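You operate a simulated robot arm through the tools that you are given. There is no shell and no other tool. Be economical: measure what you need, move in short steps, check, and stop when the job is done.

The job below is to be done with a simulated robot arm. You get a single attempt, and the scene is never put back.

## Task
Shut the pads carton and stick one blue sticker on its flap.
Fine: use the red dabber and stand it back.

It is judged by the outcome, as a careful person would: the job done as asked, and still so three seconds after it is handed in. It fails if anything else is knocked over, pushed out of place, dropped, spilled or broken.

## Robot
A 6-joint arm with a two-finger parallel gripper, fixed in place. Base frame: the origin is at the foot of the arm, x ahead of it, y to its left, z up; the work surface is at about z = 0. Lengths are in cm, angles in rad, forces in N, time in s.
With the tool pointing down near the work surface it reaches from about 14 to 58 cm from the base axis. Its first joint turns from -1.152 to 1.152 rad. Payload 2.1 kg.
Tool frame: the origin (TCP) lies between the finger pads and is the grasp point; the fingertips stand 3 cm ahead of it; z points along the fingers, y is the line along which they close. The gripper opens to 9.4 cm. The fingers are 2.8 cm wide and 1 cm thick; the gripper's body (5 by 9.6 cm) begins 5.5 cm behind the TCP.
Orientation is that of the tool frame in the base frame, as a unit quaternion [x, y, z, w]. With the fingers straight down and closing along the base's y, the tool's x points along the base's -x, its y along +y and its z along -z.

## Interface
- The arm moves only by the tool arm_command. Its argument "steps" is a list of rows, each a list of 7 numbers: the closure, from 0 (fully open) to 1 (shut), then the shift along the tool's x, y, z in units of 400 mm (1.0 is 400 mm), then the turn, a rotation vector about the tool's x, y, z in units of 180 degrees (1.0 is 180 degrees). In form: [[claw, tx, ty, tz, wx, wy, wz], ...]. A call has 1 to 20 rows; each row is the pose to reach, as a shift and turn from the pose commanded when the call began, along the tool's axes at that moment. A call with a number of a shift or a turn outside -1 to 1 is refused whole. A row lasts 0.2 s, in which the tool goes at most 5 cm and 0.15 rad; a call with a longer step from one row to the next is refused whole, and so is a gripper value outside its range. A pose out of reach is approached as far as the arm can. The call stops where the force on the tool passes 40 N (or 10 N more than at its start, if that is more) or the arm is blocked; 0.2 s more then pass. The fingers move at their own pace (about 7.2 cm/s each) and stop on an object; they squeeze with about 36 N. The grip force told is the motor's: it shows also when the fingers shut on nothing. Time passes only in rows, and 0.2 s behind the last, so rows that repeat a pose let the fingers close. It gives the time, the measured TCP pose, the force on the tool (base axes), the opening and the grip force at its end, in the units of the frame above (readings bear some noise).
- Cameras (640 x 400 px; columns grow to the right, rows downward): "scene" is fixed at [4.97, -36.43, 50.27]; the picture's right is [0.84, -0.54, 0.00], its down [-0.22, -0.34, -0.92] and it looks along [0.50, 0.77, -0.40] (base axes); focal length 338 px, centre (320, 200). "wrist" rides on the gripper at [-3.7, 0, -5.8] in the tool frame; the picture's right is [0.00, -1.00, 0.00], its down [0.97, 0.00, -0.24] and it looks along [0.24, 0.00, 0.97] (tool axes); focal length 218 px, centre (320, 200).
- snapshot(camera): a new picture of that camera. It takes no simulated time.
- probe_pixels(camera, pixels): for up to 12 pixels [column, row] of the newest picture of that camera ("zoom" is the newest enlarged one), the place [x, y, z] in the base frame of the surface seen there, good to about 0.2 cm. It takes no simulated time.
- close_up(camera, box): a new picture of the part [left, top, right, bottom] of that camera's present view, enlarged. It takes no simulated time.
- finish_job(): hands the job in; it is judged then, once.

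Keep the steps short. Do not move on a guess: measure, check each grasp and each placing, and mend mistakes. In all there are 80 turns and 34 pictures (those below and enlarged ones count). Leave the gripper open and the arm clear of the work at the hand-in unless told otherwise, and finish with a single line.

The tools are called after "Call:" by a JSON object that holds its "op" and its "data". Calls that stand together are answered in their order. arm_command: Moves the arm, as the interface text tells. Its arguments: {"type":"object","properties":{"steps":{"type":"array","items":{"type":"array","items":{"type":"number"}}}},"required":["steps"]} The other tools are called the same way: snapshot (camera) takes a picture; probe_pixels (camera, pixels) gives the place of the surface under pixels of a picture; close_up (camera, box) takes an enlarged picture of a part of a camera's view; finish_job () hands the job in.

At the start:

```text
time_s: 0.0
position: [23.58, 12.34, 31.72]
tool_rot: [-0.001, 1.0, 0.0, 0.0]
ft_force: [-0.2, 0.3, 0.2]
width: 9.39
gripper_force: 0.0
```

scene: 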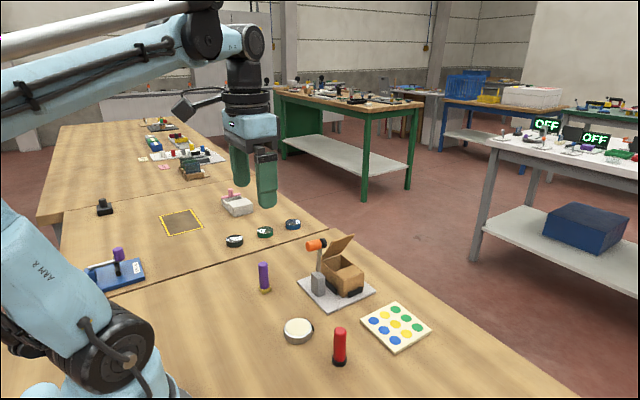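
wrist: 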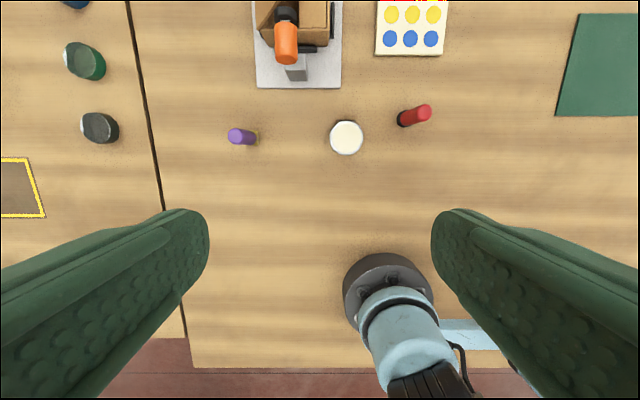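

I see a carton with an open flap on a grey plate, an orange-headed part beside it, a red dabber, a white round pad and a sticker sheet. I'll enlarge these first.

Call:
{"op": "close_up", "data": {"camera": "scene", "box": [240, 220, 440, 375]}}

Call:
{"op": "close_up", "data": {"camera": "wrist", "box": [210, 0, 470, 165]}}

```text
2.58 times, centred on (340, 298) of scene
```

zoom: 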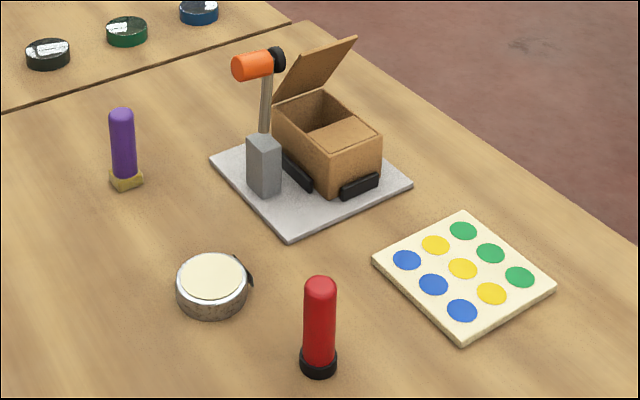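

```text
2.42 times, centred on (340, 82) of wrist
```

zoom: 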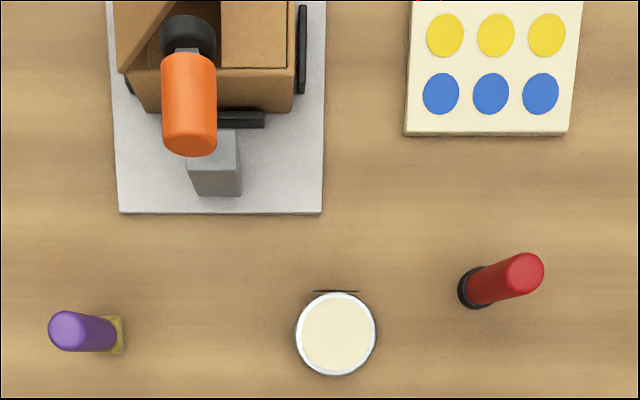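

Now I'll measure the main points. These pixels are in the last zoom (wrist) picture and the scene picture.

Call:
{"op": "probe_pixels", "data": {"camera": "zoom", "pixels": [[440, 93], [490, 93], [540, 93], [445, 35], [405, 133], [568, 133], [525, 270], [468, 290], [335, 335], [190, 100], [190, 30], [215, 150]]}}

Call:
{"op": "probe_pixels", "data": {"camera": "scene", "pixels": [[340, 330], [340, 361], [354, 237], [322, 259], [335, 250], [348, 265], [316, 244], [327, 240], [320, 262], [318, 280], [350, 294], [298, 330]]}}

Call:
{"op": "close_up", "data": {"camera": "scene", "box": [290, 225, 386, 315]}}

```text
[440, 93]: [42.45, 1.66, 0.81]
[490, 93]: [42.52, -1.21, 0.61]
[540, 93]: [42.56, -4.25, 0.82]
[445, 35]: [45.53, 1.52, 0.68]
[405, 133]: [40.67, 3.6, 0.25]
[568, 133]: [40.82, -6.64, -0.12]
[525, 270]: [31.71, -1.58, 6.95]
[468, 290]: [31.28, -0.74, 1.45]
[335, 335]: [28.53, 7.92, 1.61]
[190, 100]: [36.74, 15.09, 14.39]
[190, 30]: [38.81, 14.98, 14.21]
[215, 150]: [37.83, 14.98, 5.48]
```

```text
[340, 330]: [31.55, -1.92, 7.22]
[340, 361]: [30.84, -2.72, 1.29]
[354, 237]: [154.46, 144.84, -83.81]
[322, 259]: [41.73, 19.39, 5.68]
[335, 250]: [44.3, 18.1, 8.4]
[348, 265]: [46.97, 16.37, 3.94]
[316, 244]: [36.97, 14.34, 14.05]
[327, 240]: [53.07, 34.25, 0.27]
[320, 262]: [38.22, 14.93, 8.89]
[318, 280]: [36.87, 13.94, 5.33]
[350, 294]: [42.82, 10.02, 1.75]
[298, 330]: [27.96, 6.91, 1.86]
```

```text
4.44 times, centred on (338, 270) of scene
```

zoom: 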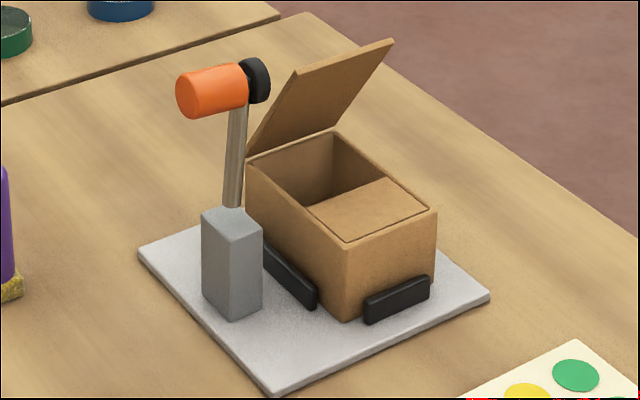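

The orange part looks like a toggle clamp, with its post at about (38, 15). I'll measure the carton and its flap in this zoom.

Call:
{"op": "probe_pixels", "data": {"camera": "zoom", "pixels": [[245, 165], [333, 134], [435, 212], [345, 245], [345, 312], [380, 205], [330, 208], [387, 44], [296, 72], [320, 105], [258, 80], [232, 215]]}}

Call:
{"op": "close_up", "data": {"camera": "scene", "box": [275, 310, 371, 370]}}

Call:
{"op": "close_up", "data": {"camera": "scene", "box": [220, 210, 316, 300]}}

```text
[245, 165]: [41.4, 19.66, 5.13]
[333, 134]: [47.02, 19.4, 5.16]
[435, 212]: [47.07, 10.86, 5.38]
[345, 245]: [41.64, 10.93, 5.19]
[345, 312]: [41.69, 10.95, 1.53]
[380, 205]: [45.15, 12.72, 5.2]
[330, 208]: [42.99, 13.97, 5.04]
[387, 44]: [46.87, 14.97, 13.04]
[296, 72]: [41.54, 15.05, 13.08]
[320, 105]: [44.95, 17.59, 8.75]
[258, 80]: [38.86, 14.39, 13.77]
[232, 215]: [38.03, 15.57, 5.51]
```

```text
6.67 times, centred on (323, 340) of scene
```

zoom: 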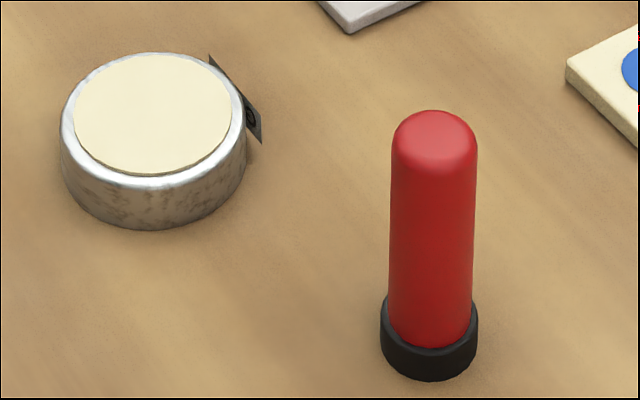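

```text
4.44 times, centred on (268, 255) of scene
```

zoom: 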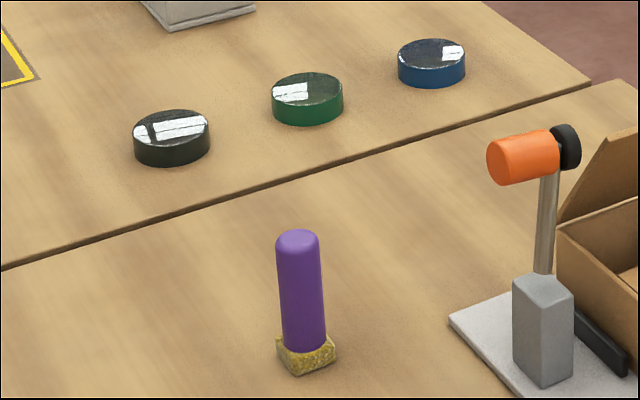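

The tin at about (28.5, 7.5) carries a small tag facing +x. I need to read it before I decide what the tin is for. I'll raise the wrist camera over the area and tilt it back toward the tin.

Call:
{"op": "arm_command", "data": {"steps": [[0, -0.08, -0.03, 0.02, 0, 0, 0], [0, -0.17, -0.06, 0.04, 0, 0.03, 0], [0, -0.26, -0.1, 0.07, 0, 0.06, 0], [0, -0.35, -0.14, 0.11, 0, 0.1, 0], [0, -0.42, -0.17, 0.14, 0, 0.13, 0], [0, -0.46, -0.184, 0.165, 0, 0.16, 0]]}}

Call:
{"op": "close_up", "data": {"camera": "wrist", "box": [160, 50, 480, 250]}}

```text
time_s: 1.4
position: [41.83, 5.06, 25.16]
tool_rot: [0.0, 0.976, 0.003, -0.219]
ft_force: [-1.0, 0.9, 0.0]
width: 9.41
gripper_force: 0.0
out of reach, approached as far as the arm can: row 6
```

```text
2.00 times, centred on (320, 150) of wrist
```

zoom: 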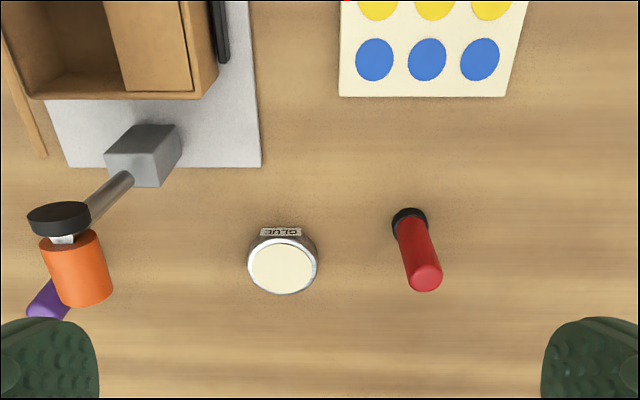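

The tag reads "GLUE", and the flap is the panel hinged at y≈19.5, standing about 60° open. I'll close it first. I'll bring the tool upright, then travel at height to the flap's +y side.

Call:
{"op": "arm_command", "data": {"steps": [[1, 0, 0, 0, 0, -0.04, 0], [1, 0, 0, 0, 0, -0.08, 0], [1, 0, 0, 0, 0, -0.12, 0], [1, 0, 0, 0, 0, -0.145, 0]]}}

```text
time_s: 2.4
position: [41.96, 4.78, 25.09]
tool_rot: [0.002, 1.0, 0.002, 0.008]
ft_force: [-0.2, -0.2, -0.6]
width: 0.0
gripper_force: 32.8
```

The tool is upright with the fingers shut. I'll move to (44.8, 23, 25), then down to z≈16, which is clear of the flap and clamp.

Call:
{"op": "arm_command", "data": {"steps": [[1, -0.02, 0.11, 0, 0, 0, 0], [1, -0.04, 0.22, 0, 0, 0, 0], [1, -0.06, 0.33, 0, 0, 0, 0], [1, -0.07, 0.44, 0, 0, 0, 0], [1, -0.07, 0.455, 0.1, 0, 0, 0], [1, -0.07, 0.455, 0.2, 0, 0, 0], [1, -0.07, 0.455, 0.23, 0, 0, 0]]}}

Call:
{"op": "snapshot", "data": {"camera": "scene"}}

```text
time_s: 4.0
position: [44.95, 23.26, 15.93]
tool_rot: [0.001, 1.0, 0.003, 0.007]
ft_force: [0.1, -0.3, 0.4]
width: 0.0
gripper_force: 32.7
```

```text
25 pictures are left
```

scene: 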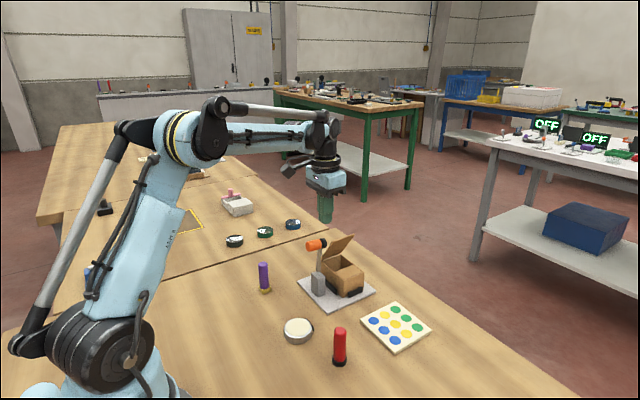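

The gripper is on the +y side of the flap. I'll push the flap over along its arc, toward -y and downward.

Call:
{"op": "arm_command", "data": {"steps": [[1, 0, -0.07, 0.03, 0, 0, 0], [1, 0, -0.1315, 0.04, 0, 0, 0], [1, 0, -0.1565, 0.042, 0, 0, 0], [1, 0, -0.175, 0.055, 0, 0, 0], [1, 0, -0.193, 0.07, 0, 0, 0], [1, 0, -0.208, 0.087, 0, 0, 0], [1, 0, -0.2215, 0.106, 0, 0, 0], [1, 0, -0.231, 0.126, 0, 0, 0], [1, 0, -0.239, 0.148, 0, 0, 0], [1, 0, -0.242, 0.168, 0, 0, 0], [1, 0, -0.244, 0.186, 0, 0, 0]]}}

Call:
{"op": "close_up", "data": {"camera": "scene", "box": [260, 180, 420, 320]}}

```text
time_s: 6.4
position: [44.97, 13.31, 8.57]
tool_rot: [0.001, 1.0, 0.003, 0.007]
ft_force: [-0.2, 0.7, 6.3]
width: 0.0
gripper_force: 32.7
```

```text
2.86 times, centred on (340, 250) of scene
```

zoom: 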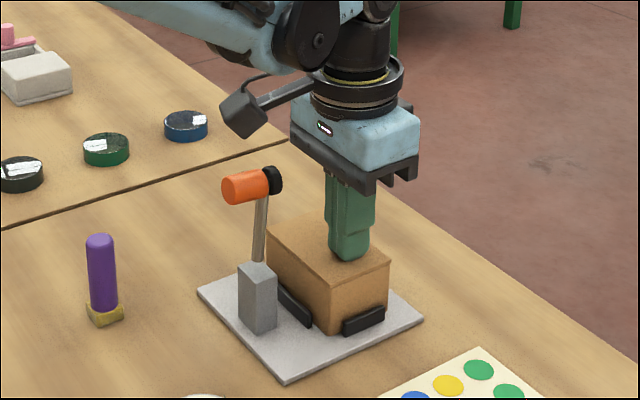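

The flap is down, with 6 N under the fingertips. I'll lift straight up and see whether it stays shut.

Call:
{"op": "arm_command", "data": {"steps": [[1, 0, 0, -0.05, 0, 0, 0], [1, 0, 0, -0.12, 0, 0, 0], [1, 0, 0, -0.22, 0, 0, 0], [1, 0, 0, -0.3, 0, 0, 0], [1, 0, 0, -0.3, 0, 0, 0], [1, 0, 0, -0.3, 0, 0, 0], [1, 0, 0, -0.3, 0, 0, 0], [1, 0, 0, -0.3, 0, 0, 0]]}}

Call:
{"op": "close_up", "data": {"camera": "scene", "box": [260, 180, 420, 320]}}

```text
time_s: 8.2
position: [44.88, 13.35, 20.59]
tool_rot: [0.0, 1.0, 0.002, 0.007]
ft_force: [0.5, 0.5, 0.5]
width: 0.0
gripper_force: 32.8
```

```text
2.86 times, centred on (340, 250) of scene
```

zoom: 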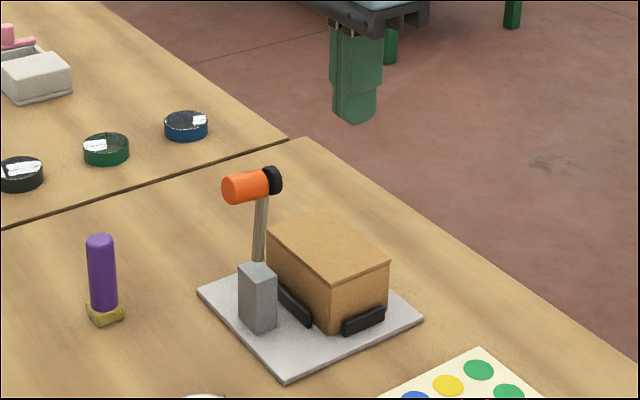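

It looks flat. I'll measure the flap corners to be sure.

Call:
{"op": "probe_pixels", "data": {"camera": "zoom", "pixels": [[318, 214], [268, 225], [386, 260], [334, 281], [325, 245], [360, 255], [290, 225], [350, 270]]}}

```text
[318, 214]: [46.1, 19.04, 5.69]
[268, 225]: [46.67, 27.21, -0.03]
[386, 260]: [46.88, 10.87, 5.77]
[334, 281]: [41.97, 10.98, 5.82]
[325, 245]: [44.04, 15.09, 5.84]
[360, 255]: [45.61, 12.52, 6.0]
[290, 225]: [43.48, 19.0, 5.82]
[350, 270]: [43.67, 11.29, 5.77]
```

The flap is closed, with its top at z≈5.8 everywhere, and it stays there. Next is the red dabber at about (31.4, -1.8). I'll move over it with the fingers open and look down.

Call:
{"op": "arm_command", "data": {"steps": [[1, 0, 0, -0.06, 0, 0, 0], [0.5, 0.067, -0.075, -0.06, 0, 0, 0], [0.4, 0.134, -0.15, -0.06, 0, 0, 0], [0.3, 0.201, -0.225, -0.06, 0, 0, 0], [0.3, 0.268, -0.3, -0.05, 0, 0, 0], [0.3, 0.335, -0.376, -0.03, 0, 0, 0], [0.3, 0.335, -0.376, -0.03, 0, 0, 0]]}}

Call:
{"op": "snapshot", "data": {"camera": "wrist"}}

Call:
{"op": "close_up", "data": {"camera": "scene", "box": [290, 310, 390, 373]}}

```text
time_s: 9.8
position: [31.2, -1.71, 21.59]
tool_rot: [0.001, 1.0, 0.003, 0.007]
ft_force: [-0.8, 0.4, 0.5]
width: 6.56
gripper_force: 0.0
```

```text
22 pictures are left
```

wrist: 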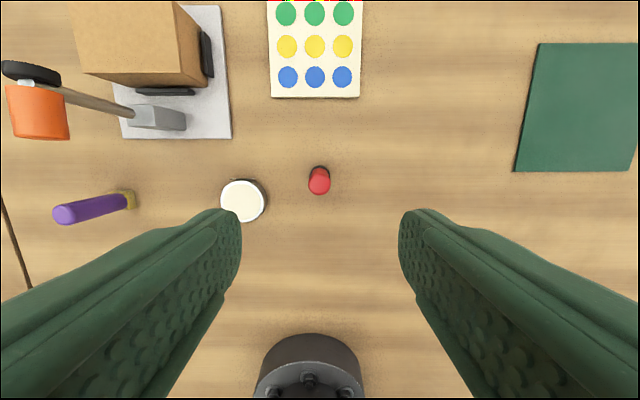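

```text
6.35 times, centred on (340, 342) of scene
```

zoom: 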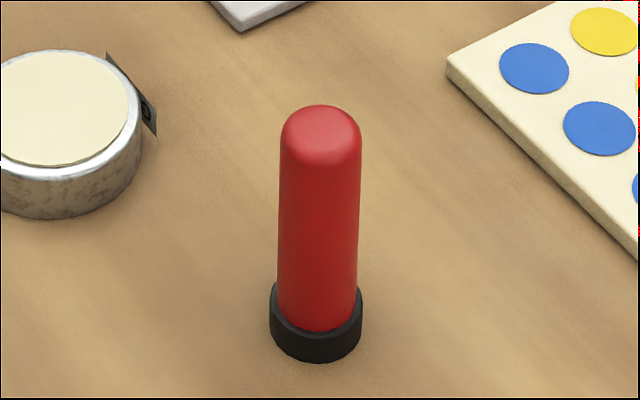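

Now I'll probe the dabber's top and edges, and the tin.

Call:
{"op": "probe_pixels", "data": {"camera": "wrist", "pixels": [[319, 187], [319, 193], [311, 182], [327, 182], [319, 168], [243, 200], [222, 200], [264, 200], [243, 221], [243, 181], [260, 184], [315, 77]]}}

Call:
{"op": "probe_pixels", "data": {"camera": "zoom", "pixels": [[320, 115], [285, 220], [357, 220], [320, 220], [316, 357], [273, 320], [360, 320], [316, 340], [318, 325]]}}

```text
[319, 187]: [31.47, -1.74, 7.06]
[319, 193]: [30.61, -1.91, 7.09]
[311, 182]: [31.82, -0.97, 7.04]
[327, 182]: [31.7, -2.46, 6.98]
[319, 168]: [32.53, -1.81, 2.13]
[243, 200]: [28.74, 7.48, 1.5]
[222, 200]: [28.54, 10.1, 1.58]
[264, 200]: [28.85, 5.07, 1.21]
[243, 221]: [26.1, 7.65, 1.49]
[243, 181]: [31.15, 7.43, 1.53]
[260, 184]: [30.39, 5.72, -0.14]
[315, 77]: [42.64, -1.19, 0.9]
```

```text
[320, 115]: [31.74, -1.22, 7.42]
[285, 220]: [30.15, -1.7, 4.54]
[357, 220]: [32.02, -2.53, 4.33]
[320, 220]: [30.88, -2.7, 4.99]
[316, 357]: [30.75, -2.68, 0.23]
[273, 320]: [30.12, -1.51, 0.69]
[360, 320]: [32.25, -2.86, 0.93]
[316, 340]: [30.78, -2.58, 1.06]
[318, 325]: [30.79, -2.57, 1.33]
```

The dabber is at about (31.35, -1.8), with radius ~1 cm and height 7.4 cm. I'll lower the open fingers around it to TCP z≈4.7 and trim a small tilt on the way.

Call:
{"op": "arm_command", "data": {"steps": [[0.3, 0, -0.001, 0.1, 0, 0.0045, 0], [0.3, 0, -0.002, 0.2, 0, 0.0045, 0], [0.3, 0, -0.002, 0.3, 0, 0.0045, 0], [0.3, 0, -0.002, 0.37, 0, 0.0045, 0], [0.3, 0, -0.002, 0.4225, 0, 0.0045, 0]]}}

Call:
{"op": "snapshot", "data": {"camera": "wrist"}}

```text
time_s: 11.0
position: [31.43, -1.76, 4.63]
tool_rot: [0.001, 1.0, 0.002, 0.001]
ft_force: [0.7, -0.9, 0.2]
width: 6.59
gripper_force: 0.1
```

```text
20 pictures are left
```

wrist: 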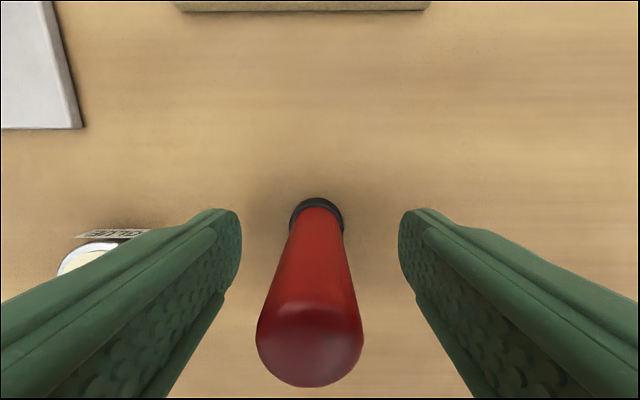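

The dabber stands between the fingers. I'll close the grip.

Call:
{"op": "arm_command", "data": {"steps": [[1, 0, 0, 0, 0, 0, 0], [1, 0, 0, 0, 0, 0, 0], [1, 0, 0, 0, 0, 0, 0], [1, 0, 0, 0, 0, 0, 0]]}}

```text
time_s: 12.0
position: [31.52, -1.75, 4.71]
tool_rot: [0.001, 1.0, 0.002, 0.001]
ft_force: [0.3, 0.1, 0.8]
width: 2.1
gripper_force: 35.7
```

It's gripped at width 2.1 cm. I'll lift straight up and check its lower end.

Call:
{"op": "arm_command", "data": {"steps": [[1, 0, 0, -0.05, 0, 0, 0], [1, 0, 0, -0.15, 0, 0, 0], [1, 0, 0, -0.2, 0, 0, 0]]}}

Call:
{"op": "close_up", "data": {"camera": "scene", "box": [280, 240, 440, 370]}}

```text
time_s: 12.8
position: [31.55, -1.67, 12.76]
tool_rot: [0.001, 1.0, 0.001, 0.001]
ft_force: [0.4, 0.2, -0.4]
width: 2.02
gripper_force: 36.5
```

```text
3.08 times, centred on (360, 305) of scene
```

zoom: 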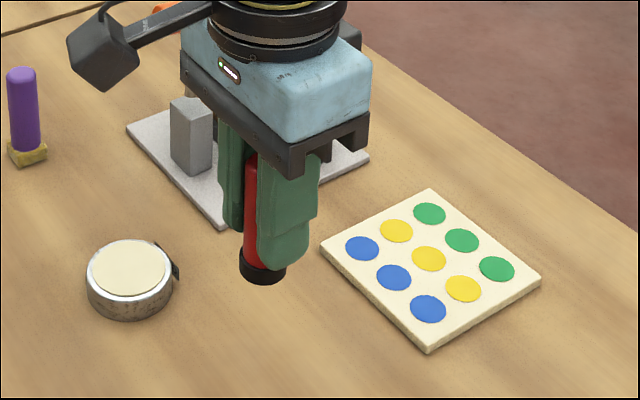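

The lower end is a black rubber tip, dry. I'll measure the blue sticker nearest the carton (zoom pixel 362, 248), its edges, and the tip.

Call:
{"op": "probe_pixels", "data": {"camera": "zoom", "pixels": [[362, 248], [346, 248], [378, 248], [362, 238], [362, 258], [394, 277], [428, 309], [397, 231], [262, 280], [242, 268], [285, 268], [334, 250]]}}

```text
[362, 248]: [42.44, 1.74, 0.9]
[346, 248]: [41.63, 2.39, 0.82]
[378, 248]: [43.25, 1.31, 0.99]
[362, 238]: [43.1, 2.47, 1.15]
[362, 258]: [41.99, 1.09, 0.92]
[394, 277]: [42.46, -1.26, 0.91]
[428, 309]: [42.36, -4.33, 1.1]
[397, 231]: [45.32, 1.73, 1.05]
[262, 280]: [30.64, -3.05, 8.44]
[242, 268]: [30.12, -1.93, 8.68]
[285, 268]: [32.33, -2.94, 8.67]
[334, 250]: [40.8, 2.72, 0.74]
```

The sticker centre is (42.45, 1.75) and the sheet top is z≈0.9. I'll move the dry tip above it, then press gently to see whether the tip lifts it as it is.

Call:
{"op": "arm_command", "data": {"steps": [[1, -0.1, 0.03, 0, 0, 0, 0], [1, -0.2, 0.06, 0, 0, 0, 0], [1, -0.274, 0.088, 0.03, 0, 0, 0], [1, -0.274, 0.088, 0.1, 0, 0, 0], [1, -0.274, 0.088, 0.12, 0, 0, 0]]}}

Call:
{"op": "close_up", "data": {"camera": "scene", "box": [340, 240, 440, 360]}}

```text
time_s: 14.0
position: [42.68, 1.78, 7.96]
tool_rot: [0.001, 1.0, 0.003, -0.001]
ft_force: [0.1, 0.6, -0.6]
width: 2.08
gripper_force: 35.8
```

```text
3.33 times, centred on (390, 300) of scene
```

zoom: 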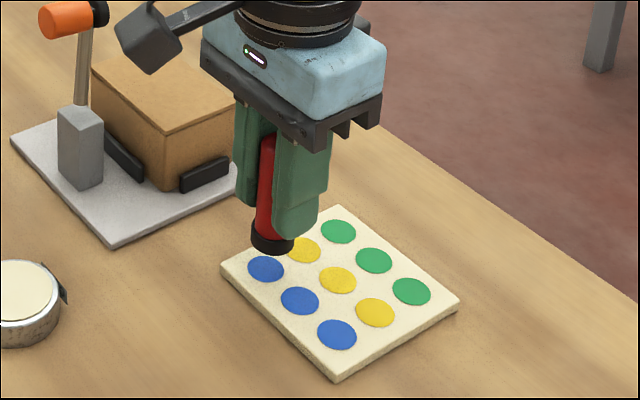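

The tip lines up over the blue sticker (zoom column 271 against 266). I'll lower it to touch.

Call:
{"op": "arm_command", "data": {"steps": [[1, 0.003, 0, 0.03, 0, 0, 0], [1, 0.003, 0, 0.05, 0, 0, 0], [1, 0.003, 0, 0.058, 0, 0, 0], [1, 0.003, 0, 0.062, 0, 0, 0], [1, 0.003, 0, 0.064, 0, 0, 0], [1, 0.003, 0, 0.064, 0, 0, 0]]}}

```text
time_s: 15.4
position: [42.54, 1.83, 5.31]
tool_rot: [0.001, 1.0, 0.003, 0.0]
ft_force: [2.5, -0.1, 23.2]
width: 2.09
gripper_force: 36.2
```

Contact at 23 N. I'll lift and look.

Call:
{"op": "arm_command", "data": {"steps": [[1, 0, 0, -0.02, 0, 0, 0], [1, 0, 0, -0.08, 0, 0, 0], [1, 0, 0, -0.15, 0, 0, 0]]}}

Call:
{"op": "close_up", "data": {"camera": "scene", "box": [340, 220, 440, 360]}}

```text
time_s: 16.2
position: [42.57, 1.79, 11.29]
tool_rot: [0.0, 1.0, 0.002, 0.0]
ft_force: [0.2, -1.1, -0.7]
width: 2.1
gripper_force: 35.6
```

```text
2.86 times, centred on (390, 290) of scene
```

zoom: 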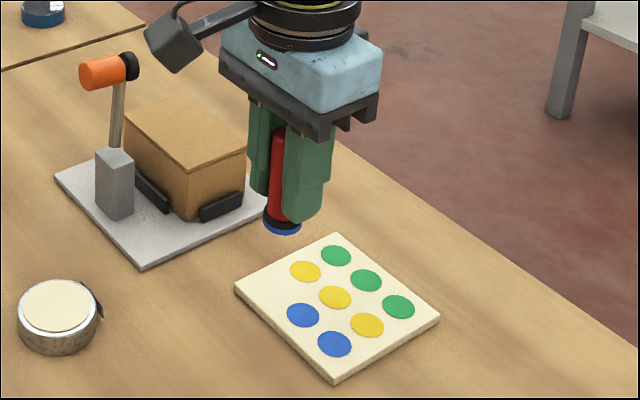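

The blue sticker came away on the tip, and the other eight are still in place. I'll carry it above the flap at about (44.2, 13.5), raised to clear everything.

Call:
{"op": "arm_command", "data": {"steps": [[1, 0, 0, -0.1, 0, 0, 0], [1, -0.01, 0.08, -0.125, 0, 0, 0], [1, -0.02, 0.16, -0.125, 0, 0, 0], [1, -0.03, 0.24, -0.125, 0, 0, 0], [1, -0.042, 0.295, -0.1, 0, 0, 0], [1, -0.042, 0.295, -0.04, 0, 0, 0]]}}

Call:
{"op": "close_up", "data": {"camera": "scene", "box": [270, 180, 420, 320]}}

```text
time_s: 17.6
position: [44.28, 13.68, 12.9]
tool_rot: [0.001, 1.0, 0.003, 0.0]
ft_force: [-0.2, 0.3, -0.1]
width: 2.08
gripper_force: 36.3
```

```text
2.86 times, centred on (345, 250) of scene
```

zoom: 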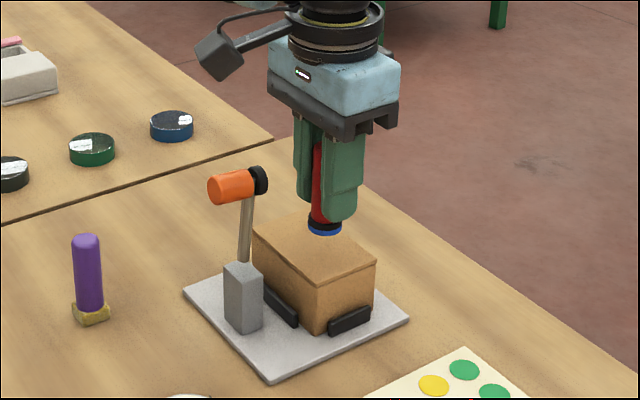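

The sticker hangs above the flap. I'll lower it and press gently, hold briefly, then rise a little.

Call:
{"op": "arm_command", "data": {"steps": [[1, 0, 0, 0.03, 0, 0, 0], [1, 0, 0, 0.052, 0, 0, 0], [1, 0, 0, 0.058, 0, 0, 0], [1, 0, 0, 0.061, 0, 0, 0], [1, 0, 0, 0.063, 0, 0, 0], [1, 0, 0, 0.063, 0, 0, 0], [1, 0, 0, 0.063, 0, 0, 0]]}}

```text
time_s: 19.2
position: [44.14, 13.52, 10.47]
tool_rot: [0.002, 1.0, 0.003, -0.001]
ft_force: [0.0, 0.0, 0.6]
width: 2.06
gripper_force: 36.4
```

There's no force yet at z=10.47. I'll go a few millimetres lower.

Call:
{"op": "arm_command", "data": {"steps": [[1, 0, 0, 0.003, 0, 0, 0], [1, 0, 0, 0.005, 0, 0, 0], [1, 0, 0, 0.007, 0, 0, 0], [1, 0, 0, 0.007, 0, 0, 0]]}}

```text
time_s: 20.2
position: [44.08, 13.66, 10.14]
tool_rot: [0.001, 1.0, 0.002, 0.0]
ft_force: [1.7, 0.3, 18.6]
width: 2.05
gripper_force: 36.2
```

Pressed at 18.6 N. I'll rise slowly and look.

Call:
{"op": "arm_command", "data": {"steps": [[1, 0, 0, -0.005, 0, 0, 0], [1, 0, 0, -0.02, 0, 0, 0], [1, 0, 0, -0.06, 0, 0, 0], [1, 0, 0, -0.11, 0, 0, 0]]}}

Call:
{"op": "close_up", "data": {"camera": "scene", "box": [290, 180, 390, 320]}}

```text
time_s: 21.2
position: [44.09, 13.53, 14.46]
tool_rot: [0.001, 1.0, 0.003, 0.0]
ft_force: [-0.1, 0.5, 0.4]
width: 2.04
gripper_force: 35.5
```

```text
2.86 times, centred on (340, 250) of scene
```

zoom: 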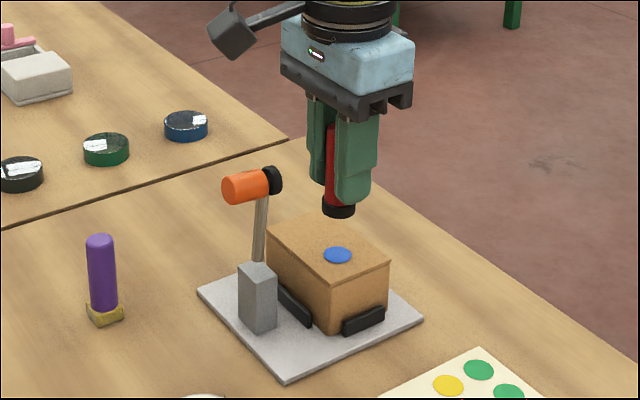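

The sticker is on the flap and the tip is clean. Now I'll carry the dabber back to its spot at (31.45, -1.75), travelling high.

Call:
{"op": "arm_command", "data": {"steps": [[1, 0, 0, -0.1, 0, 0, 0], [1, 0.06, -0.07, -0.14, 0, 0, 0], [1, 0.126, -0.15, -0.14, 0, 0, 0], [1, 0.19, -0.23, -0.14, 0, 0, 0], [1, 0.25, -0.31, -0.1, 0, 0, 0], [1, 0.315, -0.381, -0.05, 0, 0, 0], [1, 0.315, -0.381, 0.05, 0, 0, 0], [1, 0.315, -0.381, 0.15, 0, 0, 0], [1, 0.315, -0.381, 0.2, 0, 0, 0], [1, 0.315, -0.381, 0.2, 0, 0, 0]]}}

```text
time_s: 23.4
position: [31.43, -1.64, 6.35]
tool_rot: [0.001, 1.0, 0.002, 0.001]
ft_force: [-1.3, -0.6, -0.4]
width: 2.04
gripper_force: 35.8
```

The dabber is over its spot at z=6.35. It stood at a TCP height of about 4.67, so I'll lower it until it touches.

Call:
{"op": "arm_command", "data": {"steps": [[1, 0, -0.002, 0.025, 0, 0, 0], [1, 0, -0.002, 0.036, 0, 0, 0], [1, 0, -0.002, 0.042, 0, 0, 0], [1, 0, -0.002, 0.0435, 0, 0, 0], [1, 0, -0.002, 0.0435, 0, 0, 0]]}}

```text
time_s: 24.6
position: [31.47, -1.72, 4.59]
tool_rot: [0.002, 1.0, 0.002, -0.001]
ft_force: [-3.6, 2.8, 18.8]
width: 2.08
gripper_force: 36.0
```

It's on the table with 19 N. I'll ease up a hair, then open the fingers gently.

Call:
{"op": "arm_command", "data": {"steps": [[1, 0, 0, -0.0025, 0, 0, 0], [1, 0, 0, -0.0025, 0, 0, 0], [0.7, 0, 0, -0.0025, 0, 0, 0], [0.5, 0, 0, -0.0025, 0, 0, 0], [0.3, 0, 0, -0.0025, 0, 0, 0], [0.3, 0, 0, -0.0025, 0, 0, 0], [0.3, 0, 0, -0.0025, 0, 0, 0]]}}

Call:
{"op": "snapshot", "data": {"camera": "wrist"}}

```text
time_s: 26.2
position: [31.65, -1.61, 4.77]
tool_rot: [0.001, 1.0, 0.002, 0.0]
ft_force: [0.3, -0.3, -0.5]
width: 6.56
gripper_force: 0.1
```

```text
14 pictures are left
```

wrist: 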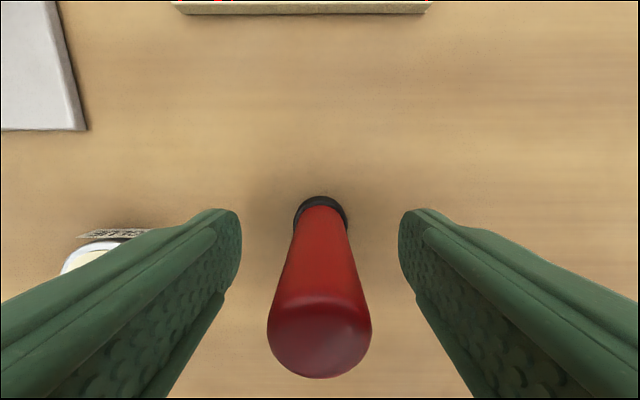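

The dabber stands freely between the open fingers. I'll rise straight up and back off, then check everything.

Call:
{"op": "arm_command", "data": {"steps": [[0.3, 0, 0, -0.06, 0, 0, 0], [0.3, 0, 0, -0.16, 0, 0, 0], [0.3, 0, 0, -0.27, 0, 0, 0], [0.2, 0, 0, -0.38, 0, 0, 0], [0.1, 0, 0, -0.48, 0, 0, 0], [0, 0.08, 0.05, -0.53, 0, 0, 0], [0, 0.15, 0.1, -0.55, 0, 0, 0], [0, 0.15, 0.1, -0.55, 0, 0, 0]]}}

Call:
{"op": "snapshot", "data": {"camera": "scene"}}

Call:
{"op": "close_up", "data": {"camera": "scene", "box": [260, 225, 440, 375]}}

```text
time_s: 28.0
position: [25.56, 2.2, 26.8]
tool_rot: [0.0, 1.0, 0.003, 0.0]
ft_force: [0.0, 0.2, -0.2]
width: 9.39
gripper_force: 0.1
```

```text
13 pictures are left
```

scene: 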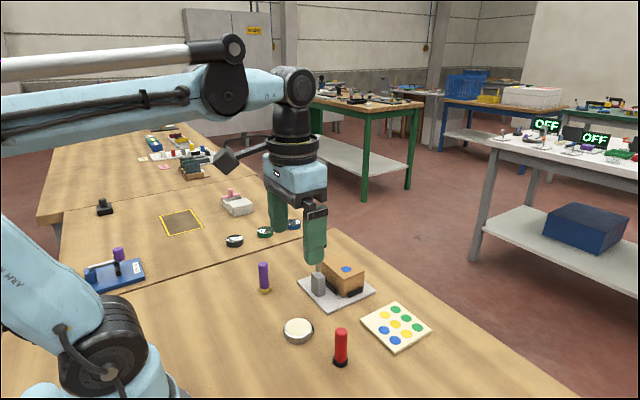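

```text
2.67 times, centred on (350, 300) of scene
```

zoom: 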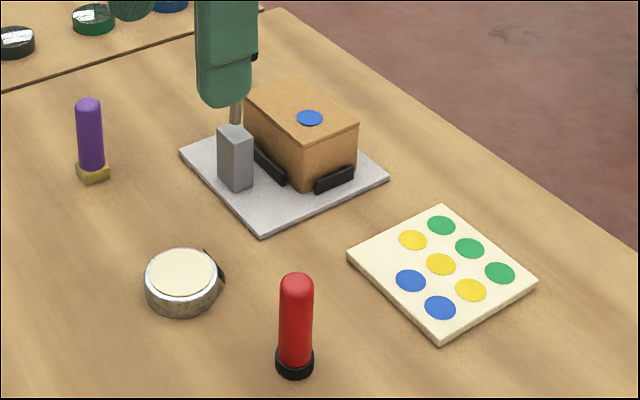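

I'll check the flap heights, sticker and dabber by measurement.

Call:
{"op": "probe_pixels", "data": {"camera": "zoom", "pixels": [[290, 86], [262, 98], [310, 118], [305, 138], [352, 124], [295, 365], [296, 280]]}}

```text
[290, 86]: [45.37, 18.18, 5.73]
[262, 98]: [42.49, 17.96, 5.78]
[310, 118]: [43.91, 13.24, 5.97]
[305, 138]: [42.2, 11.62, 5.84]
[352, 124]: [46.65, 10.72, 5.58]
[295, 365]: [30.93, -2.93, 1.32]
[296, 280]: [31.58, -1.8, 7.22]
```

The flap is flat and shut at z≈5.8, with one blue sticker on it. The dabber stands upright in its place, the rest of the bench is undisturbed, and the arm is clear and open, so I'm handing it in.

Call:
{"op": "finish_job", "data": {}}

```text
The job is handed in.
```

The pads carton is shut with one blue sticker on its flap, and the red dabber is standing back in its place.
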